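You operate a simulated robot arm through the tools that you are given. There is no shell and no other tool. Be economical: measure what you need, move in short steps, check, and stop when the job is done.

You run a simulated robot arm. Do the job below in one go: nothing can be reset, and whatever is moved stays where it is left.

## Task
The blue or green pipe still shows pressure: lock, bleed and tag it.
Fine: red padlock on its valve first; bleed to nought, shut its bleed tap again, loop the tag of the pipe's colour over its pin; the blue and green valves stay shut.

It is judged by the outcome, as a careful person would: the job done as asked, and still so three seconds after it is handed in. It fails if anything else is knocked over, pushed out of place, dropped, spilled or broken.

## Robot
A 6-joint arm with a two-finger parallel gripper on a trunk, on a base that drives. Base frame: it is fixed to the floor where the robot stands at the start and does not move with it; the origin is under the middle of the robot, x ahead of it, y to its left, z up. Lengths are in m, angles in rad, forces in N, time in s.
With the tool pointing down near the work surface it reaches from about 0.3 to 0.8 m from the robot's upright axis, wherever it stands. Its first joint turns from -2.897 to 2.897 rad. Places, roughly: blue pipe [0.7, -0.1, 1]; blue valve [0.6, 0.2, 1.1]; green pipe [0.7, -1, 1]; green valve [0.6, -1.2, 1.1]. Payload 3.43 kg.
The tool frame sits at the grasp point between the pads (the TCP): z along the fingers, y along the line on which they close. The tips reach 0.034 m beyond it. The gripper opens to 0.128 m. The fingers are 0.024 m wide and 0.012 m thick; the gripper's body (0.048 by 0.13 m) begins 0.096 m behind the TCP.
Orientation is that of the tool frame in the base frame, as a unit quaternion [x, y, z, w]. With the fingers straight down and closing along the base's y, the tool's x points along the base's -x, its y along +y and its z along -z.

## Interface
- The arm moves only by the tool apply_moves. Its argument "moves" is a list of rows, each a list of 6 numbers: the shift along the tool's x, y, z in m, then the turn, a rotation vector about the tool's x, y, z in rad. In form: [[dx, dy, dz, wx, wy, wz], ...]. A call has 1 to 10 rows; each row shifts and turns the commanded pose from where the row before left it, along the tool's axes as they then stand. "jaw" is the opening, from 0 (shut) to 1 (fully open), set as the call begins (left out, the last holds). A row lasts 0.2 s, in which the tool goes at most 0.05 m and 0.15 rad; a call with a longer step from one row to the next is refused whole, and so is a gripper value outside its range. Where a pose cannot be reached the arm comes as near as it can. A force on the tool above 70 N (or 10 N above the force at the start of the call, whichever is more), or a blocked arm, ends the call early, and 0.2 s more pass. The fingers move at their own pace (about 0.045 m/s each) and stop on an object; they squeeze with about 27 N. The grip force told is the motor's: it shows also when the fingers shut on nothing. Time passes only in rows, and 0.2 s behind the last, so rows that do not move let the fingers close. The reply holds the time, the measured pose of the TCP, the force on the tool along the base axes, the opening and the grip force, in the units named above and with some noise, with the torque about the TCP (base axes, N m) and any sound that the robot's microphone picked up.
- Cameras (640 x 400 px; columns grow to the right, rows downward): "scene" is now at [0.0319, 0.1208, 1.5208]; the picture's right is [-0.38, -0.92, 0.00], its down [-0.51, 0.21, -0.83] and it looks along [0.77, -0.32, -0.55] (base axes); focal length 276 px, centre (320, 200). "wrist" rides on the gripper at [0.076, -0.011, -0.16] in the tool frame; the picture's right is [0.15, 0.99, 0.00], its down [-0.88, 0.13, -0.46] and it looks along [-0.45, 0.07, 0.89] (tool axes); focal length 234 px, centre (320, 200). There is no depth. A picture from a camera that has moved, and an enlarged one, comes with that camera's place and axes in the base frame and with its lens. The place of the scene camera against the robot may be out by one fixed shift of up to 0.018 m in any direction.
- grab_frame(camera): a new picture of that camera. It takes no simulated time.
- base_move(legs): drives the robot by 1 to 6 legs, each [ahead, turn to the left] in m and rad, along the robot's own axes; the way and the turn of a leg run together, so that a leg with both is an arc; at most 1.5 m and 3.142 rad a leg. The arm and the cameras ride along, it lands a little off, and it stops where it bumps. It gives what a move gives.
- pan_tilt(pan, tilt): turns the head with the scene camera to pan (to the left, within 2.705 rad either way) and tilt (down, from -0.506 to 1.204), counted from straight ahead of the robot. It gives what a move gives.
- close_up(camera, box): a new picture of the part [left, top, right, bottom] of that camera's present view, enlarged. It takes no simulated time.
- close_job(): hands the job in; it is judged then, once.

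Work in short steps. Places have to be worked out from the pictures, the camera data and where the tool is seen: move nearer, look again, correct. Check each grasp and each placing, and mend what went wrong. You have 120 turns and 98 pictures in all, those below and enlarged ones among them. Open the gripper and draw the arm clear of the work before you hand the job in, unless the task says otherwise; then end with one line.

The tools are called after "Emit:" as a command line: name --pt "numbers of a row" for each row, then --argument value for the rest, lists and objects as JSON in quotes. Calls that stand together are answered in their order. apply_moves: Moves the arm, as the interface text tells. Its arguments: {"type":"object","properties":{"moves":{"type":"array"},"jaw":{"type":"number"}},"required":["moves"]} The other tools are called the same way: base_move (legs) drives the base; pan_tilt (pan, tilt) turns the head that bears the scene camera; grab_frame (camera) takes a picture; close_up (camera, box) takes an enlarged picture of a part of a camera's view; close_job () hands the job in.

At the start:

```text
t: 0.0
position: [0.2327, -0.2956, 0.9988]
orientation: [0.003, 1.0, 0.0, 0.0]
force: [-0.3, 1.1, 0.6]
torque: [0.0, 0.02, -0.03]
gripper_width: 0.1277
finger_force: 0.1
robot x, y, heading: [-0.0032, 0.0022, -0.001]
head pan, tilt: [-0.394, 0.586]
```

scene: 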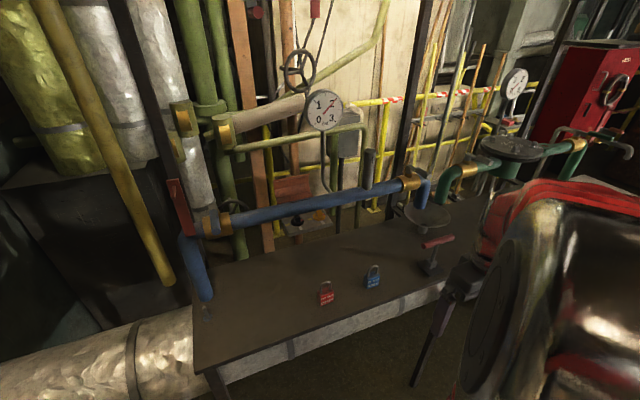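
wrist: 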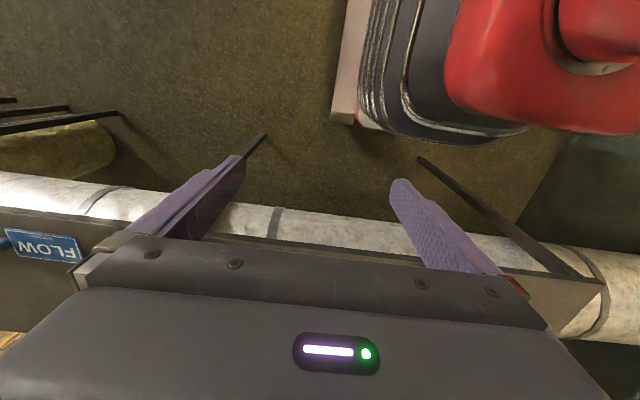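

The picture shows a blue pipe with a gauge, padlocks on a bench, and a second gauge on the green pipe. I enlarge both gauges and the bench.

Emit:
close_up --camera "scene" --box '[280, 70, 380, 150]'

Emit:
close_up --camera "scene" --box '[440, 50, 640, 200]'

Emit:
close_up --camera "scene" --box '[160, 150, 480, 350]'

```text
5.00 times, centred on (330, 110) of scene
camera zoom: at [0.0319, 0.1208, 1.5208], right [-0.38, -0.92, 0.0], down [-0.51, 0.21, -0.83], along [0.77, -0.32, -0.55], focal length 1383 px, centre (270, 650)
```

zoom: 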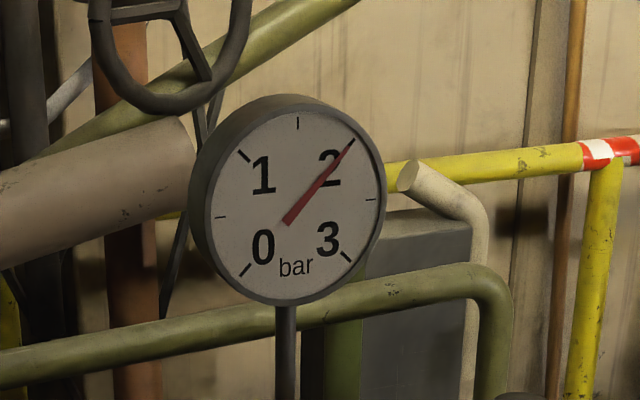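

```text
2.67 times, centred on (540, 125) of scene
camera zoom: at [0.0319, 0.1208, 1.5208], right [-0.38, -0.92, 0.0], down [-0.51, 0.21, -0.83], along [0.77, -0.32, -0.55], focal length 737 px, centre (-267, 400)
```

zoom: 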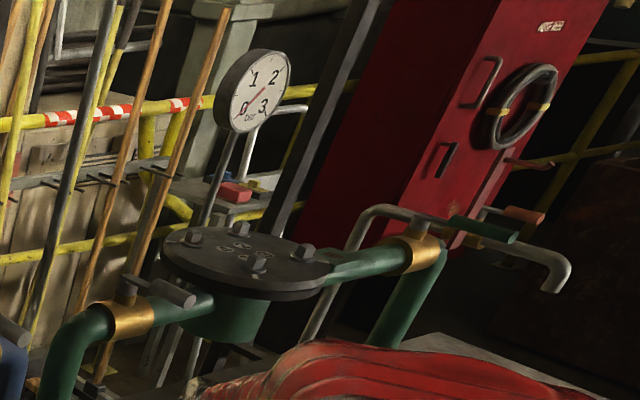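

```text
2.00 times, centred on (320, 250) of scene
camera zoom: at [0.0319, 0.1208, 1.5208], right [-0.38, -0.92, 0.0], down [-0.51, 0.21, -0.83], along [0.77, -0.32, -0.55], focal length 553 px, centre (320, 100)
```

zoom: 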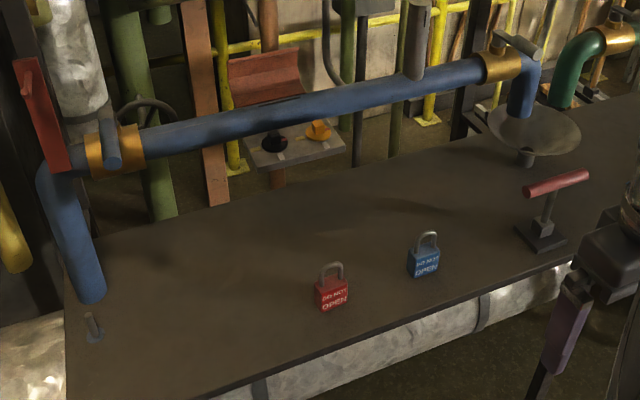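

Blue reads about 2 bar. I look closer at the green gauge, the blue valve at the left, and the bleed end at the right.

Emit:
close_up --camera "scene" --box '[495, 60, 545, 100]'

Emit:
close_up --camera "scene" --box '[150, 160, 270, 340]'

Emit:
close_up --camera "scene" --box '[340, 140, 500, 280]'

Emit:
pan_tilt --pan 0.3 --tilt 0.6

Emit:
grab_frame --camera "scene"

```text
10.00 times, centred on (520, 80) of scene
camera zoom: at [0.0319, 0.1208, 1.5208], right [-0.38, -0.92, 0.0], down [-0.51, 0.21, -0.83], along [0.77, -0.32, -0.55], focal length 2765 px, centre (-1680, 1400)
```

zoom: 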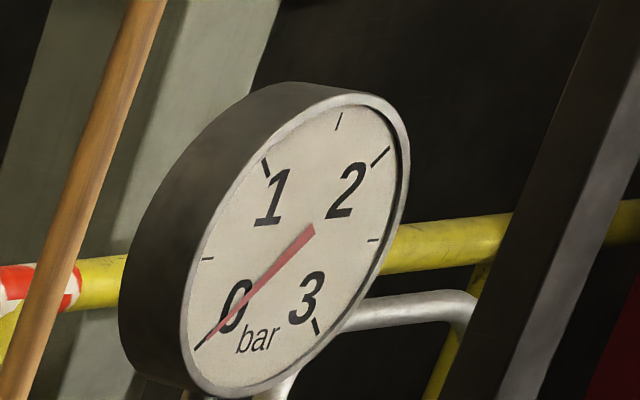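

```text
2.22 times, centred on (210, 250) of scene
camera zoom: at [0.0319, 0.1208, 1.5208], right [-0.38, -0.92, 0.0], down [-0.51, 0.21, -0.83], along [0.77, -0.32, -0.55], focal length 614 px, centre (564, 89)
```

zoom: 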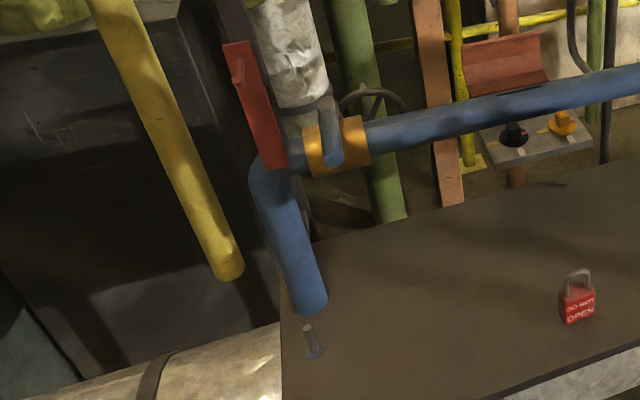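

```text
2.86 times, centred on (420, 210) of scene
camera zoom: at [0.0319, 0.1208, 1.5208], right [-0.38, -0.92, 0.0], down [-0.51, 0.21, -0.83], along [0.77, -0.32, -0.55], focal length 790 px, centre (34, 171)
```

zoom: 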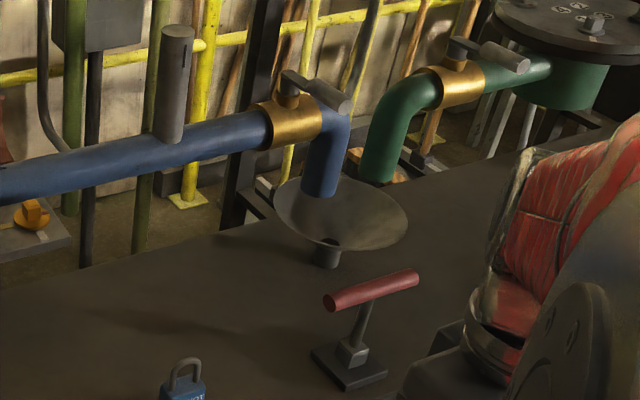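

```text
t: 1.1
position: [0.2324, -0.2953, 0.9991]
orientation: [0.003, 1.0, 0.001, 0.001]
force: [0.0, -0.4, -0.8]
torque: [0.0, 0.03, 0.01]
gripper_width: 0.1278
finger_force: 0.1
robot x, y, heading: [-0.0011, 0.0039, -0.004]
head pan, tilt: [0.3, 0.6]
```

```text
89 pictures are left
camera scene: at [0.0344, 0.181, 1.5196], right [0.29, -0.96, 0.0], down [-0.54, -0.17, -0.83], along [0.79, 0.24, -0.57], focal length 276 px, centre (320, 200)
```

scene: 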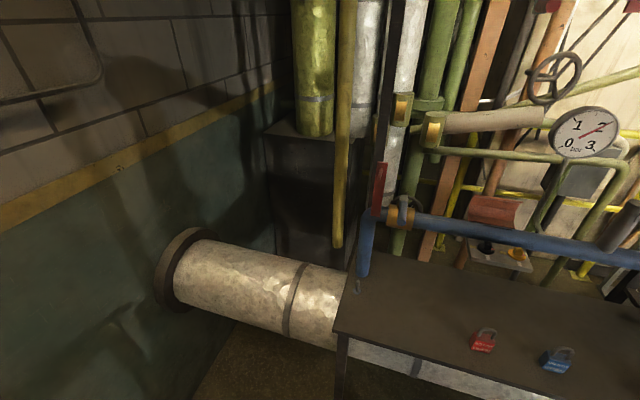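

Green reads zero, so the blue pipe is the one. Now I need the tags, so I look around to the right and zoom on the valve.

Emit:
close_up --camera "scene" --box '[340, 150, 440, 310]'

Emit:
pan_tilt --pan -1.1 --tilt 0.6

Emit:
grab_frame --camera "scene"

Emit:
pan_tilt --pan -0.3 --tilt 0.0

Emit:
grab_frame --camera "scene"

```text
2.50 times, centred on (390, 230) of scene
camera zoom: at [0.0344, 0.181, 1.5196], right [0.29, -0.96, 0.0], down [-0.54, -0.17, -0.83], along [0.79, 0.24, -0.57], focal length 691 px, centre (145, 125)
```

zoom: 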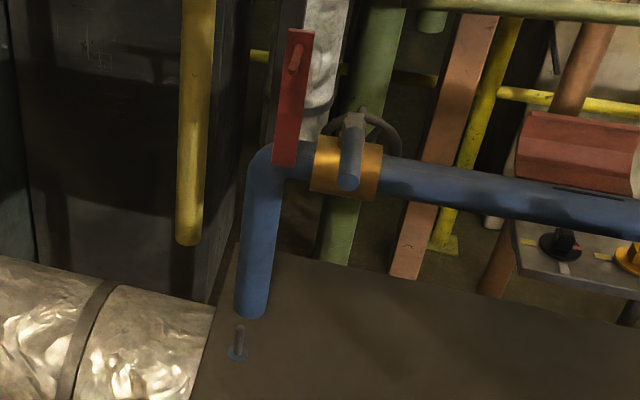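

```text
t: 2.6
position: [0.2338, -0.2951, 0.9993]
orientation: [0.003, 1.0, 0.0, 0.001]
force: [-0.2, 0.0, -0.2]
torque: [0.0, 0.02, -0.02]
gripper_width: 0.1282
finger_force: 0.1
robot x, y, heading: [-0.0008, 0.0065, -0.002]
head pan, tilt: [-1.1, 0.6]
```

```text
87 pictures are left
camera scene: at [-0.0099, 0.0762, 1.5196], right [-0.89, -0.45, 0.0], down [-0.26, 0.5, -0.83], along [0.38, -0.73, -0.56], focal length 276 px, centre (320, 200)
```

scene: 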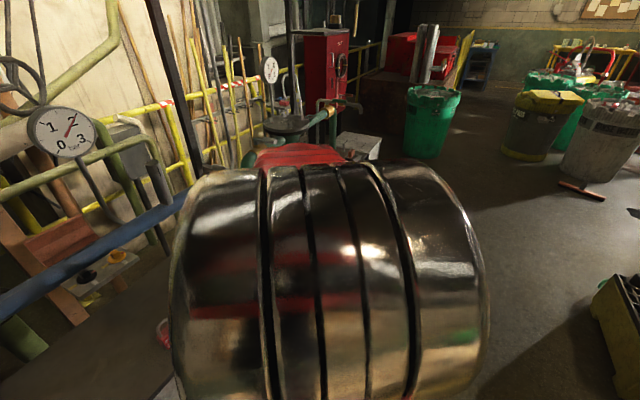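

```text
t: 3.7
position: [0.233, -0.2951, 0.9988]
orientation: [0.003, 1.0, 0.001, -0.001]
force: [0.2, 0.8, -0.4]
torque: [0.02, 0.02, 0.01]
gripper_width: 0.1278
finger_force: 0.0
robot x, y, heading: [-0.0007, 0.0032, 0.002]
head pan, tilt: [-0.3, 0.0]
```

```text
86 pictures are left
camera scene: at [0.0359, 0.1282, 1.5748], right [-0.3, -0.95, 0.0], down [0.0, 0.0, -1.0], along [0.95, -0.3, 0.0], focal length 276 px, centre (320, 200)
```

scene: 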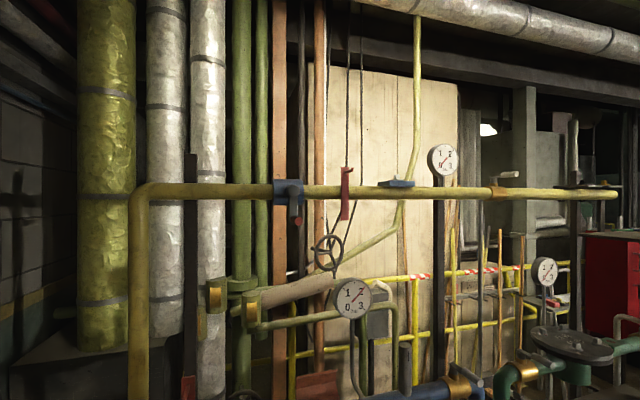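

A yellow pipe runs above as well. I still need to find the tags: zooming on the plate behind the blue pipe, then looking elsewhere.

Emit:
pan_tilt --pan -0.2 --tilt 0.8

Emit:
grab_frame --camera "scene"

Emit:
pan_tilt --pan 1.6 --tilt 0.6

Emit:
grab_frame --camera "scene"

Emit:
pan_tilt --pan -2.3 --tilt 0.6

Emit:
grab_frame --camera "scene"

```text
t: 4.8
position: [0.2335, -0.295, 0.9994]
orientation: [0.003, 1.0, -0.001, 0.0]
force: [-0.6, -0.1, -0.4]
torque: [0.0, -0.03, -0.02]
gripper_width: 0.1277
finger_force: 0.0
robot x, y, heading: [-0.0002, 0.0016, -0.003]
head pan, tilt: [-0.201, 0.799]
```

```text
85 pictures are left
camera scene: at [0.029, 0.1388, 1.5028], right [-0.2, -0.98, 0.0], down [-0.7, 0.14, -0.7], along [0.68, -0.14, -0.72], focal length 276 px, centre (320, 200)
```

scene: 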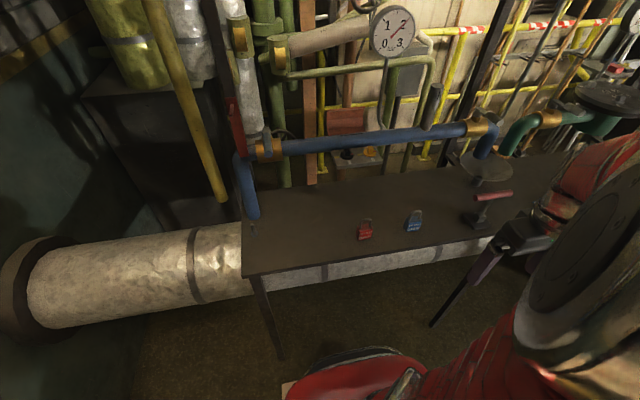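

```text
t: 6.7
position: [0.2335, -0.2949, 0.9992]
orientation: [0.003, 1.0, -0.001, -0.001]
force: [0.0, -0.6, -0.5]
torque: [0.0, 0.0, 0.0]
gripper_width: 0.1279
finger_force: 0.1
robot x, y, heading: [0.0006, 0.0001, 0.002]
head pan, tilt: [1.6, 0.6]
```

```text
84 pictures are left
camera scene: at [-0.0527, 0.2433, 1.5196], right [1.0, 0.03, 0.0], down [0.02, -0.56, -0.83], along [-0.02, 0.82, -0.56], focal length 276 px, centre (320, 200)
```

scene: 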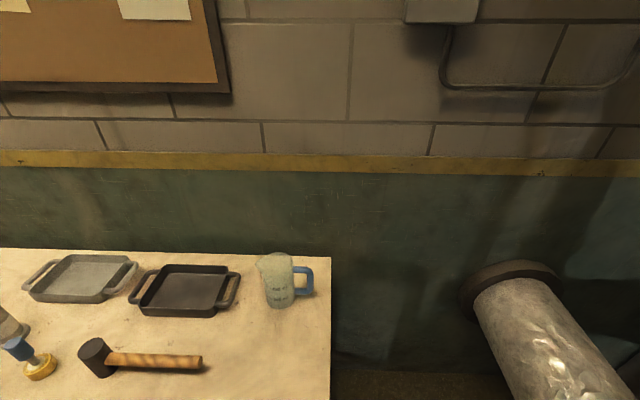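

```text
t: 9.8
position: [0.2338, -0.2952, 0.9986]
orientation: [0.002, 1.0, 0.0, 0.0]
force: [-0.2, -0.1, 0.1]
torque: [-0.01, -0.01, -0.02]
gripper_width: 0.1278
finger_force: 0.0
robot x, y, heading: [0.0012, 0.0046, 0.003]
head pan, tilt: [-2.3, 0.6]
```

```text
83 pictures are left
camera scene: at [-0.109, 0.089, 1.5196], right [-0.75, 0.67, 0.0], down [0.38, 0.42, -0.83], along [-0.55, -0.62, -0.56], focal length 276 px, centre (320, 200)
```

scene: 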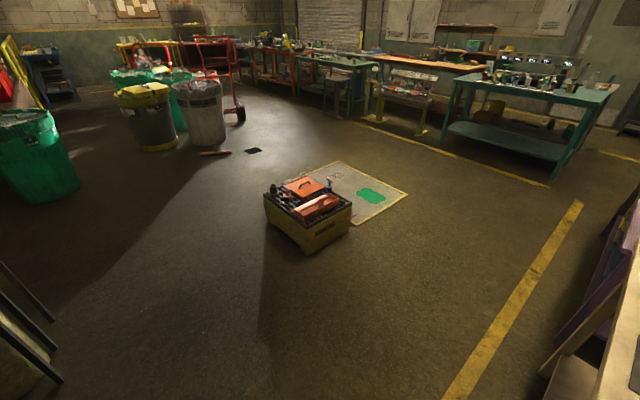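

No tags yet; I look back-left, and then raise/shift the arm to see the hidden part of the bench.

Emit:
pan_tilt --pan 2.4 --tilt 0.6

Emit:
grab_frame --camera "scene"

Emit:
apply_moves --pt "0 0.04 0 0 0 0" --pt "0 0.04 0 0 0 0" --pt "0 0.04 0 0 0 0" --pt "0 0.04 0 0 0 0" --pt "0 0.04 0 0 0 0" --pt "0 0.04 0 0 0 0" --pt "0 0.04 0 0 0 0" --pt "0 0.04 0 0 0 0"

Emit:
pan_tilt --pan -0.75 --tilt 0.6

Emit:
grab_frame --camera "scene"

Emit:
grab_frame --camera "wrist"

```text
t: 13.6
position: [0.2325, -0.2951, 0.9987]
orientation: [0.003, 1.0, 0.001, 0.001]
force: [0.8, -0.3, -0.5]
torque: [0.0, -0.01, -0.01]
gripper_width: 0.1281
finger_force: 0.1
robot x, y, heading: [0.001, 0.0035, -0.002]
head pan, tilt: [2.4, 0.6]
```

```text
82 pictures are left
camera scene: at [-0.1153, 0.2146, 1.5196], right [0.68, 0.74, 0.0], down [0.42, -0.38, -0.83], along [-0.61, 0.56, -0.56], focal length 276 px, centre (320, 200)
```

scene: 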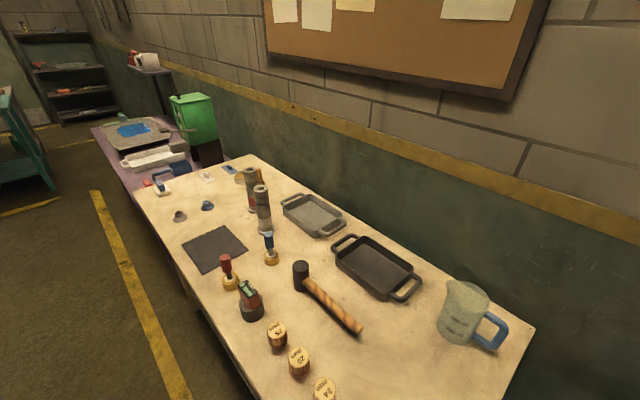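

```text
t: 15.4
position: [0.2347, 0.0264, 0.999]
orientation: [0.003, 1.0, 0.0, 0.001]
force: [0.2, -0.1, -0.2]
torque: [-0.01, -0.02, -0.01]
gripper_width: 0.1279
finger_force: 0.1
robot x, y, heading: [-0.0001, 0.0026, 0.001]
head pan, tilt: [2.4, 0.6]
```

```text
t: 18.1
position: [0.2357, 0.0246, 1.0005]
orientation: [0.002, 1.0, 0.0, 0.0]
force: [-0.9, 0.3, 0.4]
torque: [-0.01, -0.02, 0.02]
gripper_width: 0.1281
finger_force: 0.0
robot x, y, heading: [0.0015, 0.0048, 0.006]
head pan, tilt: [-0.75, 0.6]
```

```text
81 pictures are left
camera scene: at [0.0144, 0.0947, 1.5196], right [-0.68, -0.73, 0.0], down [-0.41, 0.39, -0.83], along [0.6, -0.56, -0.56], focal length 276 px, centre (320, 200)
```

scene: 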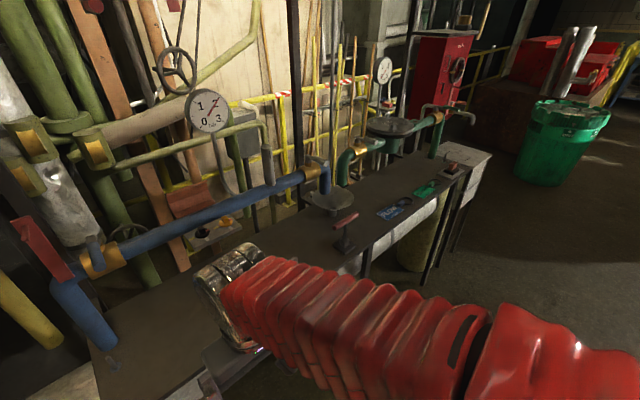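

```text
80 pictures are left
camera wrist: at [0.1591, 0.0141, 1.1587], right [-0.14, 0.99, 0.0], down [0.88, 0.13, 0.46], along [0.45, 0.06, -0.89], focal length 234 px, centre (320, 200)
```

wrist: 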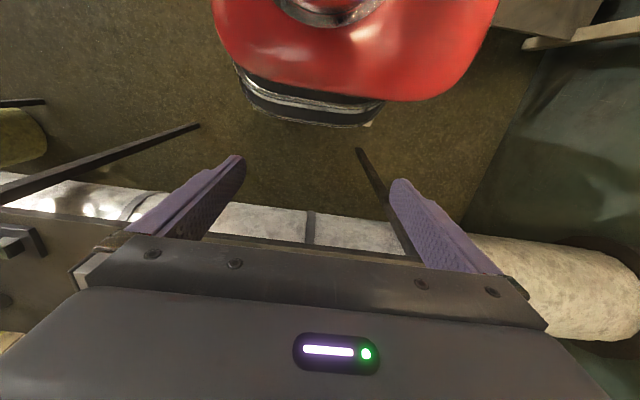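

There are tags on the far right of the bench. Zooming there.

Emit:
close_up --camera "scene" --box '[300, 90, 500, 260]'

Emit:
close_up --camera "scene" --box '[360, 170, 460, 230]'

```text
2.35 times, centred on (400, 175) of scene
camera zoom: at [0.0144, 0.0947, 1.5196], right [-0.68, -0.73, 0.0], down [-0.41, 0.39, -0.83], along [0.6, -0.56, -0.56], focal length 651 px, centre (132, 259)
```

zoom: 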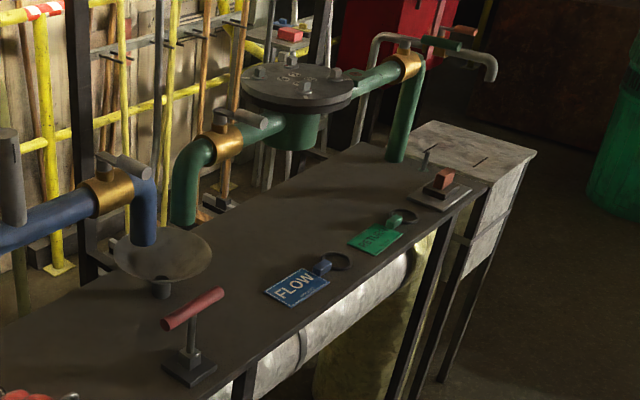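

```text
6.40 times, centred on (410, 200) of scene
camera zoom: at [0.0144, 0.0947, 1.5196], right [-0.68, -0.73, 0.0], down [-0.41, 0.39, -0.83], along [0.6, -0.56, -0.56], focal length 1770 px, centre (-256, 200)
```

zoom: 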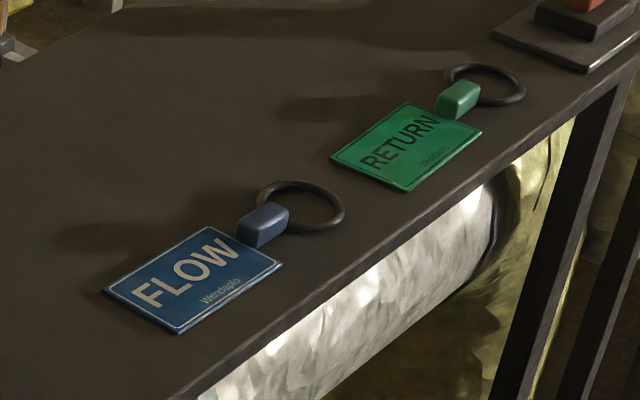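

The blue FLOW tag lies on the bench. Next I bring the wrist camera to look at the blue valve from the front: raise, move left, and tilt forward.

Emit:
apply_moves --pt "0 0.03 -0.04 0 0 0" --pt "0 0.03 -0.04 0 -0.1 0" --pt "0 0.03 -0.04 0 -0.12 0" --pt "0 0.03 -0.04 0 -0.12 0" --pt "0 0.03 -0.02 0 -0.12 0" --pt "0 0.0 0 0 -0.12 0" --pt "0 0.0 0 0 -0.12 0" --pt "0 0.0 0 0 -0.1 0"

Emit:
grab_frame --camera "wrist"

```text
t: 19.9
position: [0.2163, 0.1746, 1.1776]
orientation: [0.003, 0.92, -0.001, 0.391]
force: [0.8, 0.2, 0.3]
torque: [-0.03, -0.03, 0.0]
gripper_width: 0.1279
finger_force: 0.1
robot x, y, heading: [0.0024, 0.0055, -0.003]
head pan, tilt: [-0.75, 0.6]
```

```text
77 pictures are left
camera wrist: at [0.0476, 0.1653, 1.2338], right [-0.1, 0.99, -0.1], down [0.29, 0.13, 0.95], along [0.95, 0.06, -0.29], focal length 234 px, centre (320, 200)
```

wrist: 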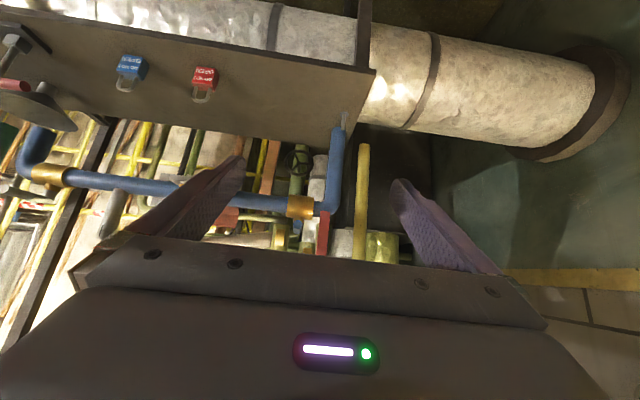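

The view is upside down but useful; I enlarge the valve and pin area, and both ends of the pipe.

Emit:
close_up --camera "wrist" --box '[270, 90, 390, 270]'

Emit:
close_up --camera "wrist" --box '[0, 30, 140, 240]'

```text
2.22 times, centred on (330, 180) of wrist
camera zoom: at [0.0476, 0.1653, 1.2338], right [-0.1, 0.99, -0.1], down [0.29, 0.13, 0.95], along [0.95, 0.06, -0.29], focal length 520 px, centre (298, 244)
```

zoom: 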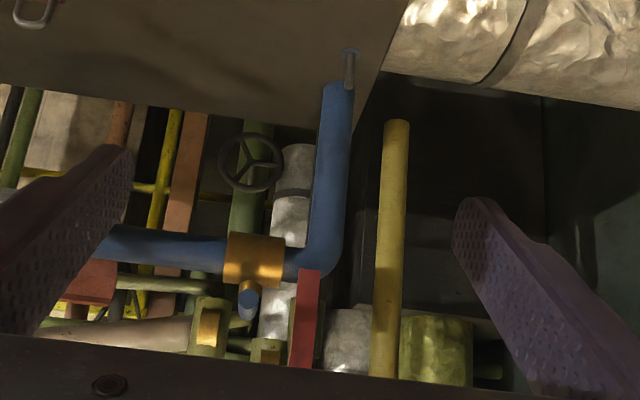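

```text
1.90 times, centred on (70, 135) of wrist
camera zoom: at [0.0476, 0.1653, 1.2338], right [-0.1, 0.99, -0.1], down [0.29, 0.13, 0.95], along [0.95, 0.06, -0.29], focal length 446 px, centre (796, 324)
```

zoom: 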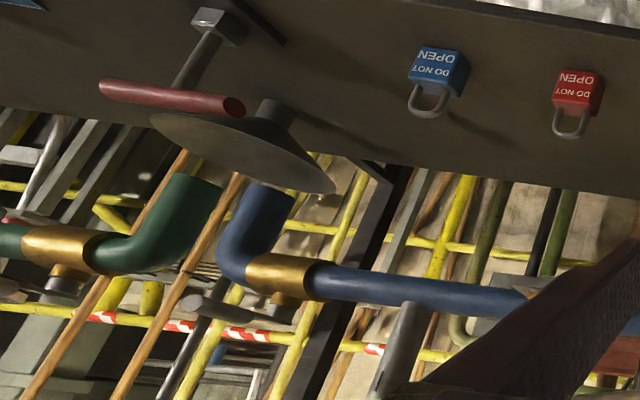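

Close-ups are re-rendered sharp, so I use the head camera with narrow boxes on the blue valve, pin and bleed tap.

Emit:
pan_tilt --pan 0.2 --tilt 0.6

Emit:
grab_frame --camera "scene"

```text
t: 21.1
position: [0.2154, 0.1756, 1.1771]
orientation: [0.002, 0.921, -0.001, 0.389]
force: [-0.3, 0.0, -0.4]
torque: [0.04, 0.0, -0.01]
gripper_width: 0.128
finger_force: 0.1
robot x, y, heading: [-0.0008, 0.0016, -0.002]
head pan, tilt: [0.201, 0.6]
```

```text
74 pictures are left
camera scene: at [0.0364, 0.1725, 1.5196], right [0.2, -0.98, 0.0], down [-0.55, -0.11, -0.83], along [0.81, 0.16, -0.56], focal length 276 px, centre (320, 200)
```

scene: 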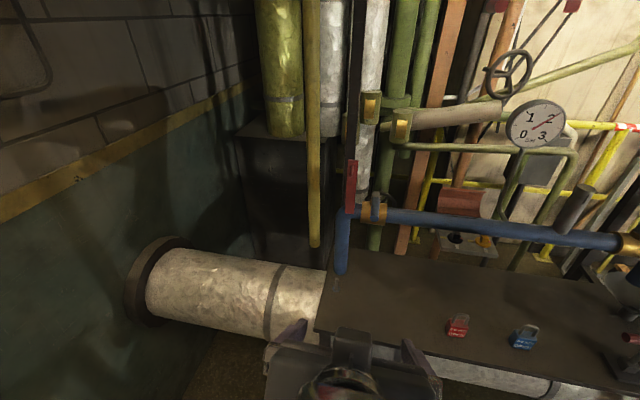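

Emit:
close_up --camera "scene" --box '[325, 150, 405, 230]'

Emit:
close_up --camera "scene" --box '[560, 210, 640, 290]'

```text
5.00 times, centred on (365, 190) of scene
camera zoom: at [0.0364, 0.1725, 1.5196], right [0.2, -0.98, 0.0], down [-0.55, -0.11, -0.83], along [0.81, 0.16, -0.56], focal length 1383 px, centre (95, 250)
```

zoom: 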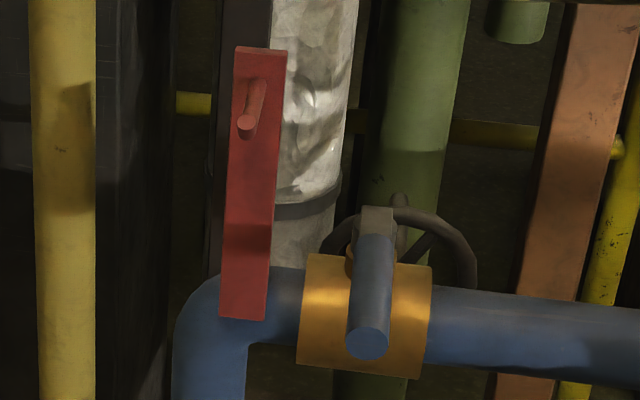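

```text
5.00 times, centred on (600, 250) of scene
camera zoom: at [0.0364, 0.1725, 1.5196], right [0.2, -0.98, 0.0], down [-0.55, -0.11, -0.83], along [0.81, 0.16, -0.56], focal length 1383 px, centre (-1080, -50)
```

zoom: 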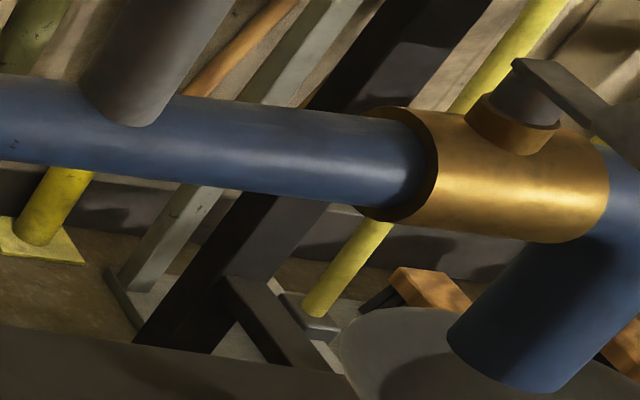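

The red plate has a peg pointing toward the robot: the padlock's shackle goes over that. Now I straighten the tool and go above the red padlock to look closely.

Emit:
apply_moves --pt "0 -0.04 0 0 0.133 0" --pt "0 -0.04 0 0 0.133 0" --pt "0 -0.04 0 0 0.133 0" --pt "0 -0.04 0 0 0.133 0" --pt "0 -0.04 0 0 0.133 0" --pt "0 -0.04 0 0 0.135 0" --pt "-0.045 0 0.02 0 0 0" --pt "-0.045 0 0.02 0 0 0" --pt "-0.045 0 0.02 0 0 0"

Emit:
grab_frame --camera "wrist"

Emit:
pan_tilt --pan -0.2 --tilt 0.6

Emit:
grab_frame --camera "scene"

```text
t: 23.1
position: [0.3549, -0.0661, 1.1166]
orientation: [0.003, 1.0, -0.001, 0.001]
force: [-0.3, 0.5, 0.9]
torque: [-0.01, -0.02, -0.02]
gripper_width: 0.128
finger_force: 0.1
robot x, y, heading: [0.0014, 0.0059, -0.002]
head pan, tilt: [0.201, 0.6]
```

```text
71 pictures are left
camera wrist: at [0.2775, -0.0765, 1.2765], right [-0.14, 0.99, 0.0], down [0.88, 0.13, 0.46], along [0.45, 0.06, -0.89], focal length 234 px, centre (320, 200)
```

wrist: 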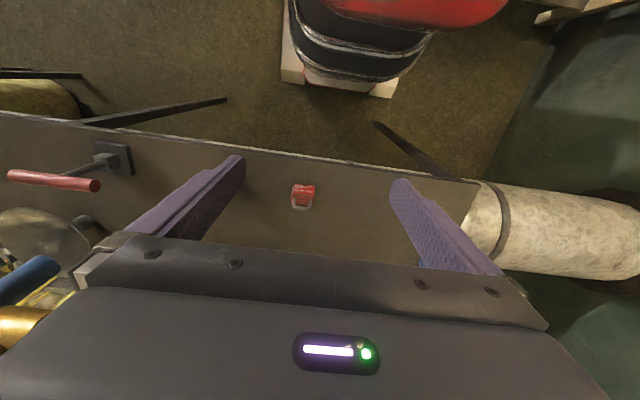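

```text
t: 24.0
position: [0.3532, -0.0664, 1.1173]
orientation: [0.002, 1.0, 0.001, 0.0]
force: [0.1, -0.7, 0.3]
torque: [0.03, 0.03, 0.0]
gripper_width: 0.1281
finger_force: 0.0
robot x, y, heading: [-0.0014, 0.0041, 0.001]
head pan, tilt: [-0.201, 0.6]
```

```text
70 pictures are left
camera scene: at [0.0366, 0.1374, 1.5196], right [-0.2, -0.98, 0.0], down [-0.55, 0.11, -0.82], along [0.81, -0.16, -0.57], focal length 276 px, centre (320, 200)
```

scene: 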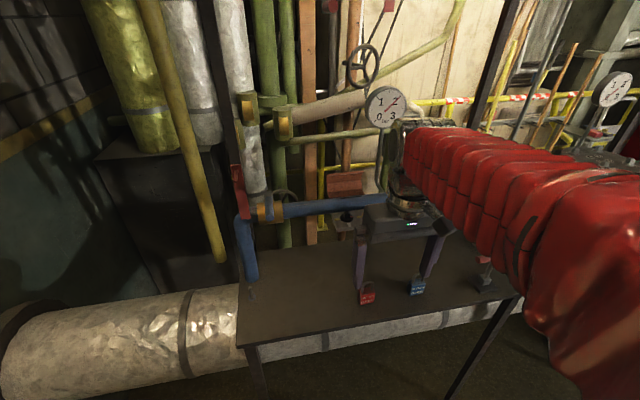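

Padlock is at roughly (0.465,-0.083,0.87). I zoom on it before descending.

Emit:
close_up --camera "wrist" --box '[280, 165, 330, 225]'

Emit:
close_up --camera "scene" --box '[340, 270, 440, 320]'

```text
6.67 times, centred on (305, 195) of wrist
camera zoom: at [0.2773, -0.0762, 1.2768], right [-0.14, 0.99, 0.0], down [0.88, 0.13, 0.46], along [0.45, 0.06, -0.89], focal length 1561 px, centre (420, 233)
```

zoom: 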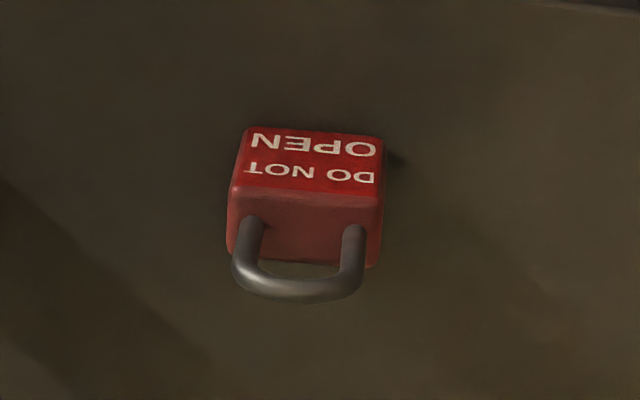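

```text
6.40 times, centred on (390, 295) of scene
camera zoom: at [0.0366, 0.1374, 1.5196], right [-0.2, -0.98, 0.0], down [-0.55, 0.11, -0.82], along [0.81, -0.16, -0.57], focal length 1770 px, centre (-128, -408)
```

zoom: 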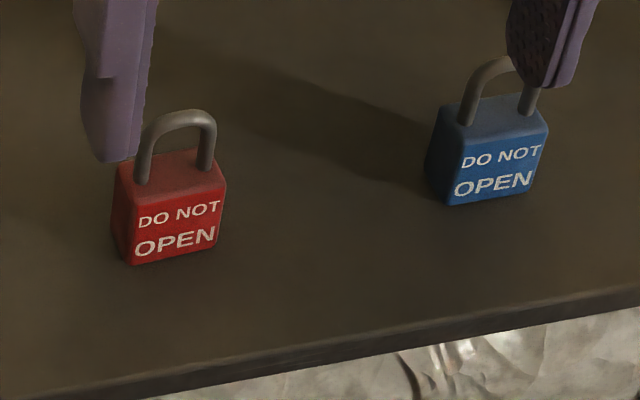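

The padlock is ~0.04 wide and aligned with base y. I move over it and partway down.

Emit:
apply_moves --pt "-0.04 -0.006 0.02 0 0 0" --pt "-0.04 -0.006 0.02 0 0 0" --pt "-0.033 -0.005 0.03 0 0 0" --pt "0 0 0.04 0 0 0" --pt "0 0 0.04 0 0 0"

Emit:
grab_frame --camera "wrist"

Emit:
close_up --camera "scene" --box '[320, 240, 440, 330]'

```text
t: 25.2
position: [0.4668, -0.0826, 0.9649]
orientation: [0.003, 1.0, 0.0, 0.0]
force: [0.1, -0.2, 1.1]
torque: [0.02, -0.01, -0.03]
gripper_width: 0.1279
finger_force: 0.1
robot x, y, heading: [-0.0002, 0.0052, 0.002]
head pan, tilt: [-0.201, 0.6]
```

```text
67 pictures are left
camera wrist: at [0.3893, -0.0936, 1.1247], right [-0.14, 0.99, 0.0], down [0.88, 0.13, 0.46], along [0.45, 0.06, -0.89], focal length 234 px, centre (320, 200)
```

wrist: 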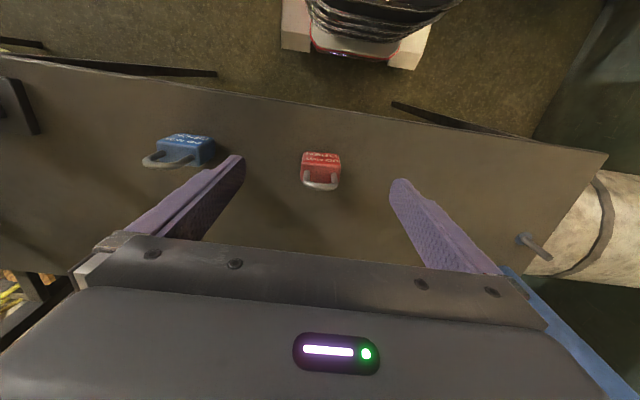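

```text
4.44 times, centred on (380, 285) of scene
camera zoom: at [0.0367, 0.1373, 1.5196], right [-0.2, -0.98, 0.0], down [-0.55, 0.11, -0.82], along [0.81, -0.16, -0.57], focal length 1229 px, centre (53, -178)
```

zoom: 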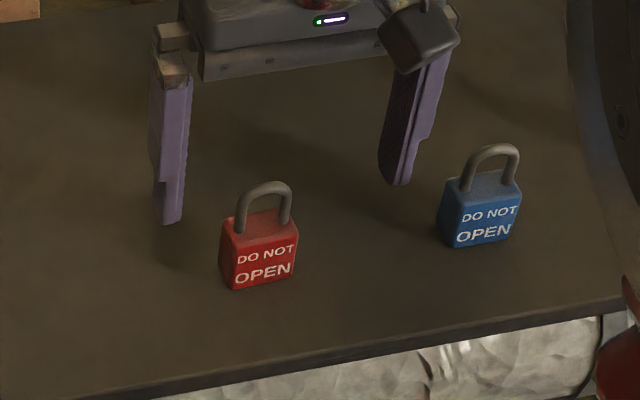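

Bench is near z 0.845, padlock centre x≈0.475, y≈-0.082. I descend to TCP z≈0.89 with jaws open.

Emit:
apply_moves --pt "-0.008 0 0.03 0 0 0" --pt "0 0 0.03 0 0 0" --pt "0 0 0.014 0 0 0"

Emit:
close_up --camera "scene" --box '[320, 240, 440, 330]'

```text
t: 26.0
position: [0.4725, -0.0842, 0.893]
orientation: [0.003, 1.0, -0.001, 0.0]
force: [0.9, 0.5, -0.5]
torque: [-0.02, -0.01, 0.04]
gripper_width: 0.128
finger_force: 0.0
robot x, y, heading: [-0.0004, 0.0026, -0.003]
head pan, tilt: [-0.201, 0.6]
```

```text
4.44 times, centred on (380, 285) of scene
camera zoom: at [0.0368, 0.1373, 1.5196], right [-0.2, -0.98, 0.0], down [-0.55, 0.11, -0.82], along [0.81, -0.16, -0.57], focal length 1229 px, centre (53, -178)
```

zoom: 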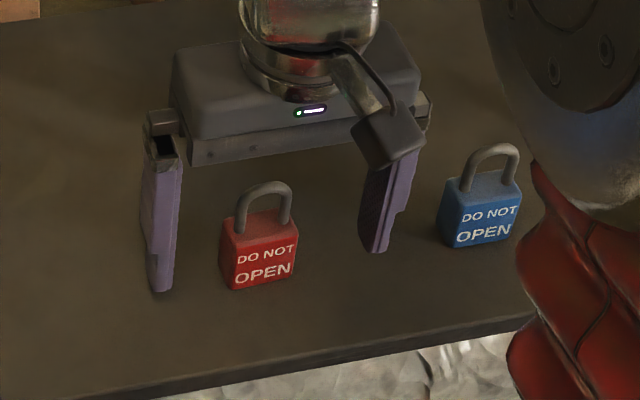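

Fingers straddle the padlock well. Close.

Emit:
apply_moves --pt "0 0 0 0 0 0" --pt "0 0 0 0 0 0" --pt "0 0 0 0 0 0" --pt "0 0 0 0 0 0" --pt "0 0 0 0 0 0" --pt "0 0 0 0 0 0" --jaw 0

Emit:
close_up --camera "scene" --box '[320, 240, 440, 330]'

```text
t: 27.4
position: [0.4723, -0.0838, 0.8931]
orientation: [0.002, 1.0, 0.0, 0.0]
force: [0.2, 0.2, 0.6]
torque: [0.03, 0.0, 0.02]
gripper_width: 0.0437
finger_force: 27.1
robot x, y, heading: [-0.0012, 0.0075, 0.0]
head pan, tilt: [-0.201, 0.6]
```

```text
4.44 times, centred on (380, 285) of scene
camera zoom: at [0.0368, 0.1373, 1.5196], right [-0.2, -0.98, 0.0], down [-0.55, 0.11, -0.82], along [0.81, -0.16, -0.57], focal length 1229 px, centre (53, -178)
```

zoom: 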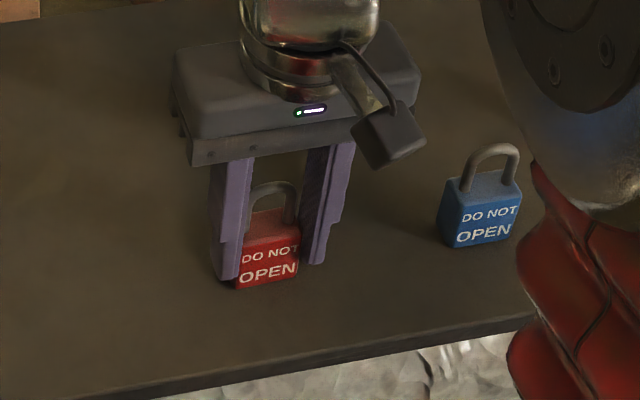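

Gripped (width 0.0437, 27 N). Lift straight-ish and back, away from the pipe, then tilt to measure the peg with the wrist camera.

Emit:
apply_moves --pt "0 0 -0.045 0 0 0" --pt "0.018 0.018 -0.041 0 0 0" --pt "0.018 0.018 -0.041 0 0 0" --pt "0.018 0.018 -0.041 0 0 0" --pt "0.018 0.018 -0.041 0 0 0" --pt "0.018 0.018 -0.041 0 0 0" --pt "0.018 0.018 -0.041 0 0 0" --pt "0.018 0.018 -0.041 0 0 0" --pt "0.018 0.018 -0.041 0 0 0" --pt "0.018 0.018 -0.041 0 0 0"

Emit:
apply_moves --pt "0 0 0 0 -0.13 0" --pt "0 0 0 0 -0.13 0" --pt "0 0 0 0 -0.13 0" --pt "0 0 0 0 -0.13 0" --pt "0 0 0 0 -0.13 0" --pt "0 0 0 0 -0.1 0"

Emit:
grab_frame --camera "wrist"

```text
t: 29.6
position: [0.3099, 0.0785, 1.3091]
orientation: [0.002, 1.0, 0.0, 0.0]
force: [0.5, -0.6, -1.9]
torque: [0.0, 0.04, 0.02]
gripper_width: 0.0435
finger_force: 27.4
robot x, y, heading: [-0.0017, 0.0011, 0.002]
head pan, tilt: [-0.201, 0.6]
```

```text
t: 31.0
position: [0.3104, 0.08, 1.3076]
orientation: [0.002, 0.93, 0.0, 0.367]
force: [-0.2, 0.2, -2.1]
torque: [0.02, 0.03, -0.03]
gripper_width: 0.0433
finger_force: 27.3
robot x, y, heading: [-0.001, 0.0017, 0.003]
head pan, tilt: [-0.201, 0.6]
```

```text
63 pictures are left
camera wrist: at [0.1451, 0.0694, 1.3717], right [-0.1, 0.99, -0.1], down [0.33, 0.13, 0.93], along [0.94, 0.06, -0.34], focal length 234 px, centre (320, 200)
```

wrist: 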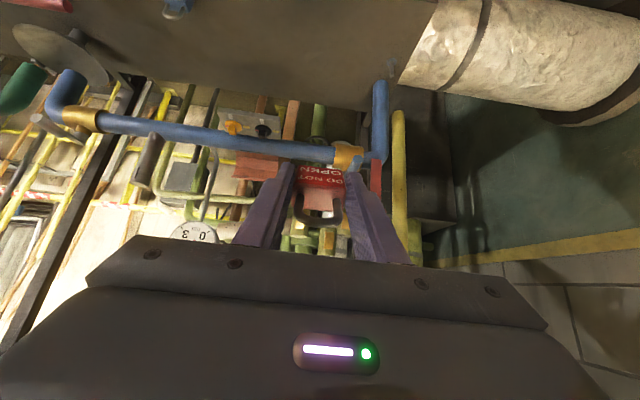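

Good view. Zoom on the red plate here, then shift left 0.2 for a second view.

Emit:
close_up --camera "wrist" --box '[330, 130, 410, 210]'

Emit:
apply_moves --pt "0 0.045 0 0 0 0" --pt "0 0.045 0 0 0 0" --pt "0 0.045 0 0 0 0" --pt "0 0.045 0 0 0 0" --pt "0 0.045 0 0 0 0" --pt "0 0.02 0 0 0 0"

Emit:
grab_frame --camera "wrist"

```text
5.00 times, centred on (370, 170) of wrist
camera zoom: at [0.1451, 0.0694, 1.3717], right [-0.1, 0.99, -0.1], down [0.33, 0.13, 0.93], along [0.94, 0.06, -0.34], focal length 1171 px, centre (70, 350)
```

zoom: 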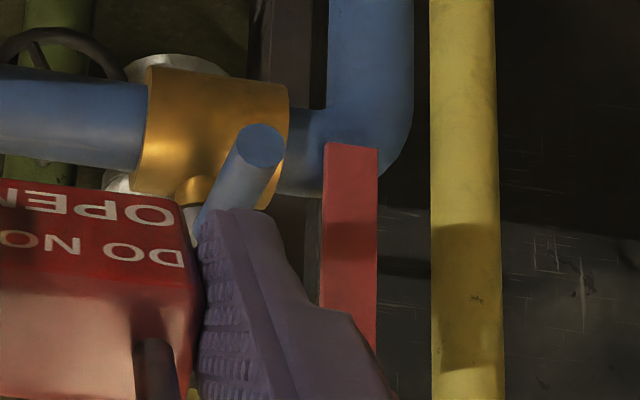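

```text
t: 32.4
position: [0.3105, 0.3252, 1.3073]
orientation: [0.002, 0.93, -0.001, 0.366]
force: [0.2, 0.6, -1.6]
torque: [-0.04, 0.02, -0.03]
gripper_width: 0.0435
finger_force: 27.0
robot x, y, heading: [0.0006, 0.0036, -0.002]
head pan, tilt: [-0.201, 0.6]
```

```text
61 pictures are left
camera wrist: at [0.1458, 0.3138, 1.3717], right [-0.1, 0.99, -0.1], down [0.33, 0.13, 0.93], along [0.94, 0.06, -0.34], focal length 234 px, centre (320, 200)
```

wrist: 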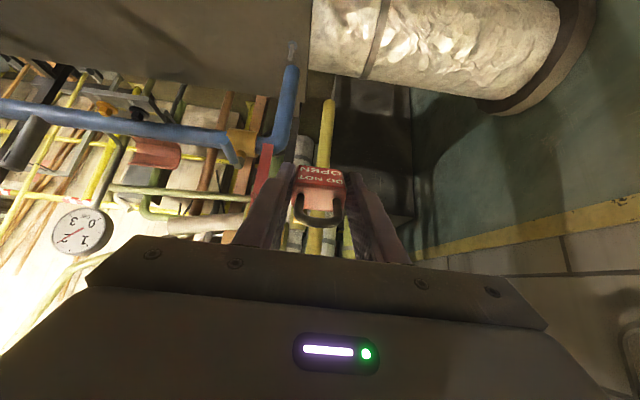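

The peg still hides behind a finger; shift a little further left and zoom.

Emit:
apply_moves --pt "0 0.045 0 0 0 0" --pt "0 0.045 0 0 0 0"

Emit:
close_up --camera "wrist" --box '[170, 110, 270, 240]'

Emit:
apply_moves --pt "0 -0.049 0 0 0 0" --pt "0 -0.049 0 0 0 0" --pt "0 -0.049 0 0 0 0" --pt "0 -0.049 0 0 0 0" --pt "0 -0.049 0 0 0 0" --pt "0 -0.049 0 0 0 0" --pt "0 -0.049 0 0 0 0" --pt "0 -0.049 0 0 0 0"

Emit:
close_up --camera "wrist" --box '[350, 120, 450, 250]'

```text
t: 33.0
position: [0.3113, 0.4129, 1.3066]
orientation: [0.003, 0.93, 0.0, 0.366]
force: [0.2, -0.9, -0.8]
torque: [0.04, 0.07, 0.01]
gripper_width: 0.0435
finger_force: 26.9
robot x, y, heading: [0.0014, 0.0067, 0.0]
head pan, tilt: [-0.201, 0.6]
```

```text
3.08 times, centred on (220, 175) of wrist
camera zoom: at [0.1468, 0.403, 1.371], right [-0.1, 0.99, -0.1], down [0.33, 0.13, 0.93], along [0.94, 0.06, -0.34], focal length 720 px, centre (628, 277)
```

zoom: 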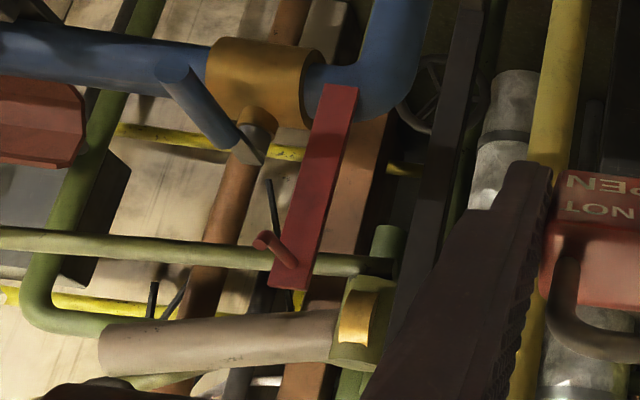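

```text
t: 34.8
position: [0.3093, 0.0273, 1.308]
orientation: [-0.002, 0.931, 0.001, 0.366]
force: [0.1, -2.3, -2.6]
torque: [0.2, 0.07, 0.21]
gripper_width: 0.0433
finger_force: 26.9
robot x, y, heading: [-0.0017, 0.002, -0.002]
head pan, tilt: [-0.201, 0.6]
```

```text
3.08 times, centred on (400, 185) of wrist
camera zoom: at [0.1448, 0.0154, 1.3728], right [-0.11, 0.99, -0.1], down [0.33, 0.13, 0.93], along [0.94, 0.07, -0.34], focal length 720 px, centre (74, 246)
```

zoom: 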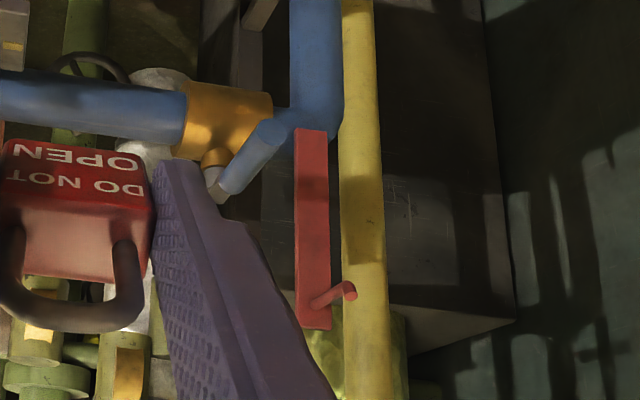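

Triangulation puts the peg from (0.601,0.219,1.2245) to its upturned tip at (0.547,0.219,1.23). The shackle opening spans about TCP−0.004 to TCP+0.029, 4 mm ahead of TCP. I straighten up and go to a pre-insertion pose.

Emit:
apply_moves --pt "0 0.03 0 0 0.13 0" --pt "0 0.03 0 0 0.13 0" --pt "0 0.03 0 0 0.13 0" --pt "0 0.03 0 0 0.13 0" --pt "0 0.03 0 0 0.13 0" --pt "0 0.03 0 0 0.1 0" --pt "-0.04 0.012 0.024 0 0 0" --pt "-0.04 0 0.024 0 0 0" --pt "-0.04 0 0.024 0 0 0" --pt "-0.035 0 0.0215 0 0 0"

Emit:
pan_tilt --pan 0.2 --tilt 0.6

Emit:
close_up --camera "scene" --box '[290, 110, 410, 230]'

Emit:
grab_frame --camera "wrist"

```text
t: 37.0
position: [0.4658, 0.2145, 1.2127]
orientation: [0.003, 1.0, 0.0, 0.0]
force: [-0.5, -0.3, -0.8]
torque: [0.02, 0.02, -0.01]
gripper_width: 0.0435
finger_force: 27.1
robot x, y, heading: [-0.0042, 0.0064, 0.004]
head pan, tilt: [-0.201, 0.6]
```

```text
t: 37.9
position: [0.465, 0.2139, 1.2128]
orientation: [0.003, 1.0, 0.0, 0.0]
force: [0.5, 0.5, -2.5]
torque: [0.01, -0.01, 0.0]
gripper_width: 0.0435
finger_force: 26.8
robot x, y, heading: [-0.0016, 0.0054, 0.0]
head pan, tilt: [0.201, 0.6]
```

```text
3.33 times, centred on (350, 170) of scene
camera zoom: at [0.0368, 0.1725, 1.5196], right [0.2, -0.98, 0.0], down [-0.55, -0.11, -0.82], along [0.81, 0.16, -0.57], focal length 922 px, centre (220, 300)
```

zoom: 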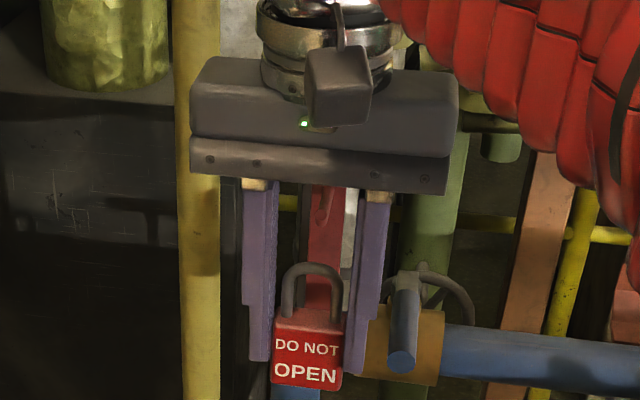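

```text
57 pictures are left
camera wrist: at [0.3889, 0.2034, 1.3727], right [-0.14, 0.99, 0.0], down [0.88, 0.13, 0.46], along [0.45, 0.06, -0.89], focal length 234 px, centre (320, 200)
```

wrist: 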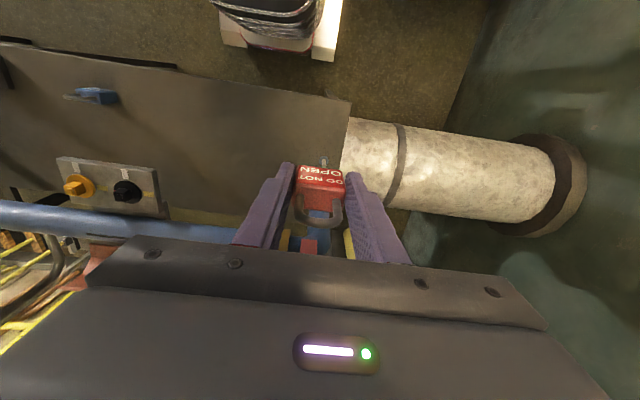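

Alignment looks near. I zoom tightly to compare shackle opening and peg.

Emit:
close_up --camera "scene" --box '[332, 158, 372, 208]'

```text
8.00 times, centred on (352, 183) of scene
camera zoom: at [0.0368, 0.1725, 1.5196], right [0.2, -0.98, 0.0], down [-0.55, -0.11, -0.82], along [0.81, 0.16, -0.57], focal length 2212 px, centre (64, 336)
```

zoom: 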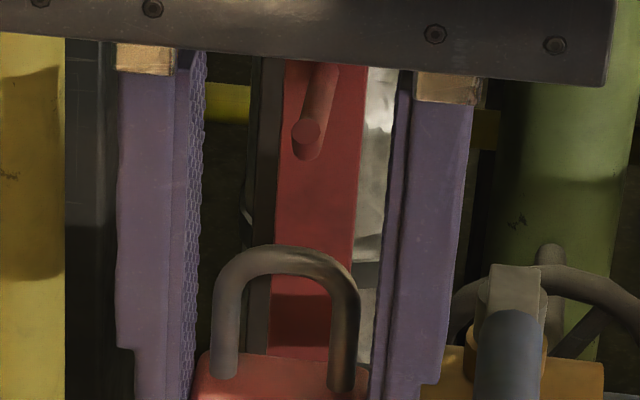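

Relative measurement agrees to ~2 mm. I correct up 4 mm and left 3.5 mm and advance to just short of the peg tip.

Emit:
apply_moves --pt "0 0.0035 -0.004 0 0 0" --pt "-0.02 0 0 0 0 0" --pt "-0.02 0 0 0 0 0" --pt "-0.02 0 0 0 0 0" --pt "0 0 0 0 0 0"

Emit:
close_up --camera "scene" --box '[332, 143, 372, 193]'

```text
t: 39.0
position: [0.5256, 0.2166, 1.2173]
orientation: [0.003, 1.0, -0.001, 0.0]
force: [0.6, 0.4, -1.7]
torque: [0.0, 0.03, 0.02]
gripper_width: 0.0434
finger_force: 26.9
robot x, y, heading: [0.0013, 0.0036, -0.002]
head pan, tilt: [0.201, 0.6]
```

```text
8.00 times, centred on (352, 168) of scene
camera zoom: at [0.0368, 0.1726, 1.5196], right [0.2, -0.98, 0.0], down [-0.55, -0.11, -0.82], along [0.81, 0.16, -0.57], focal length 2212 px, centre (64, 456)
```

zoom: 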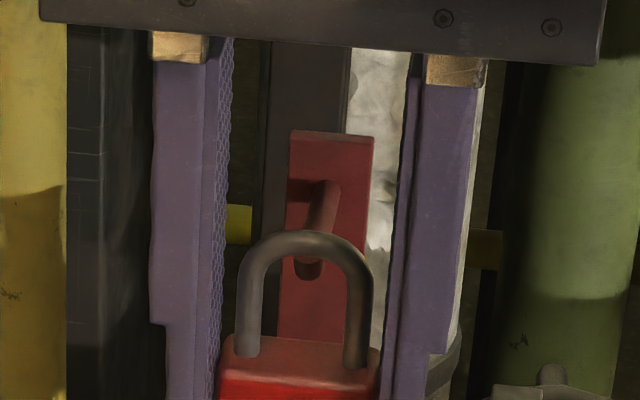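

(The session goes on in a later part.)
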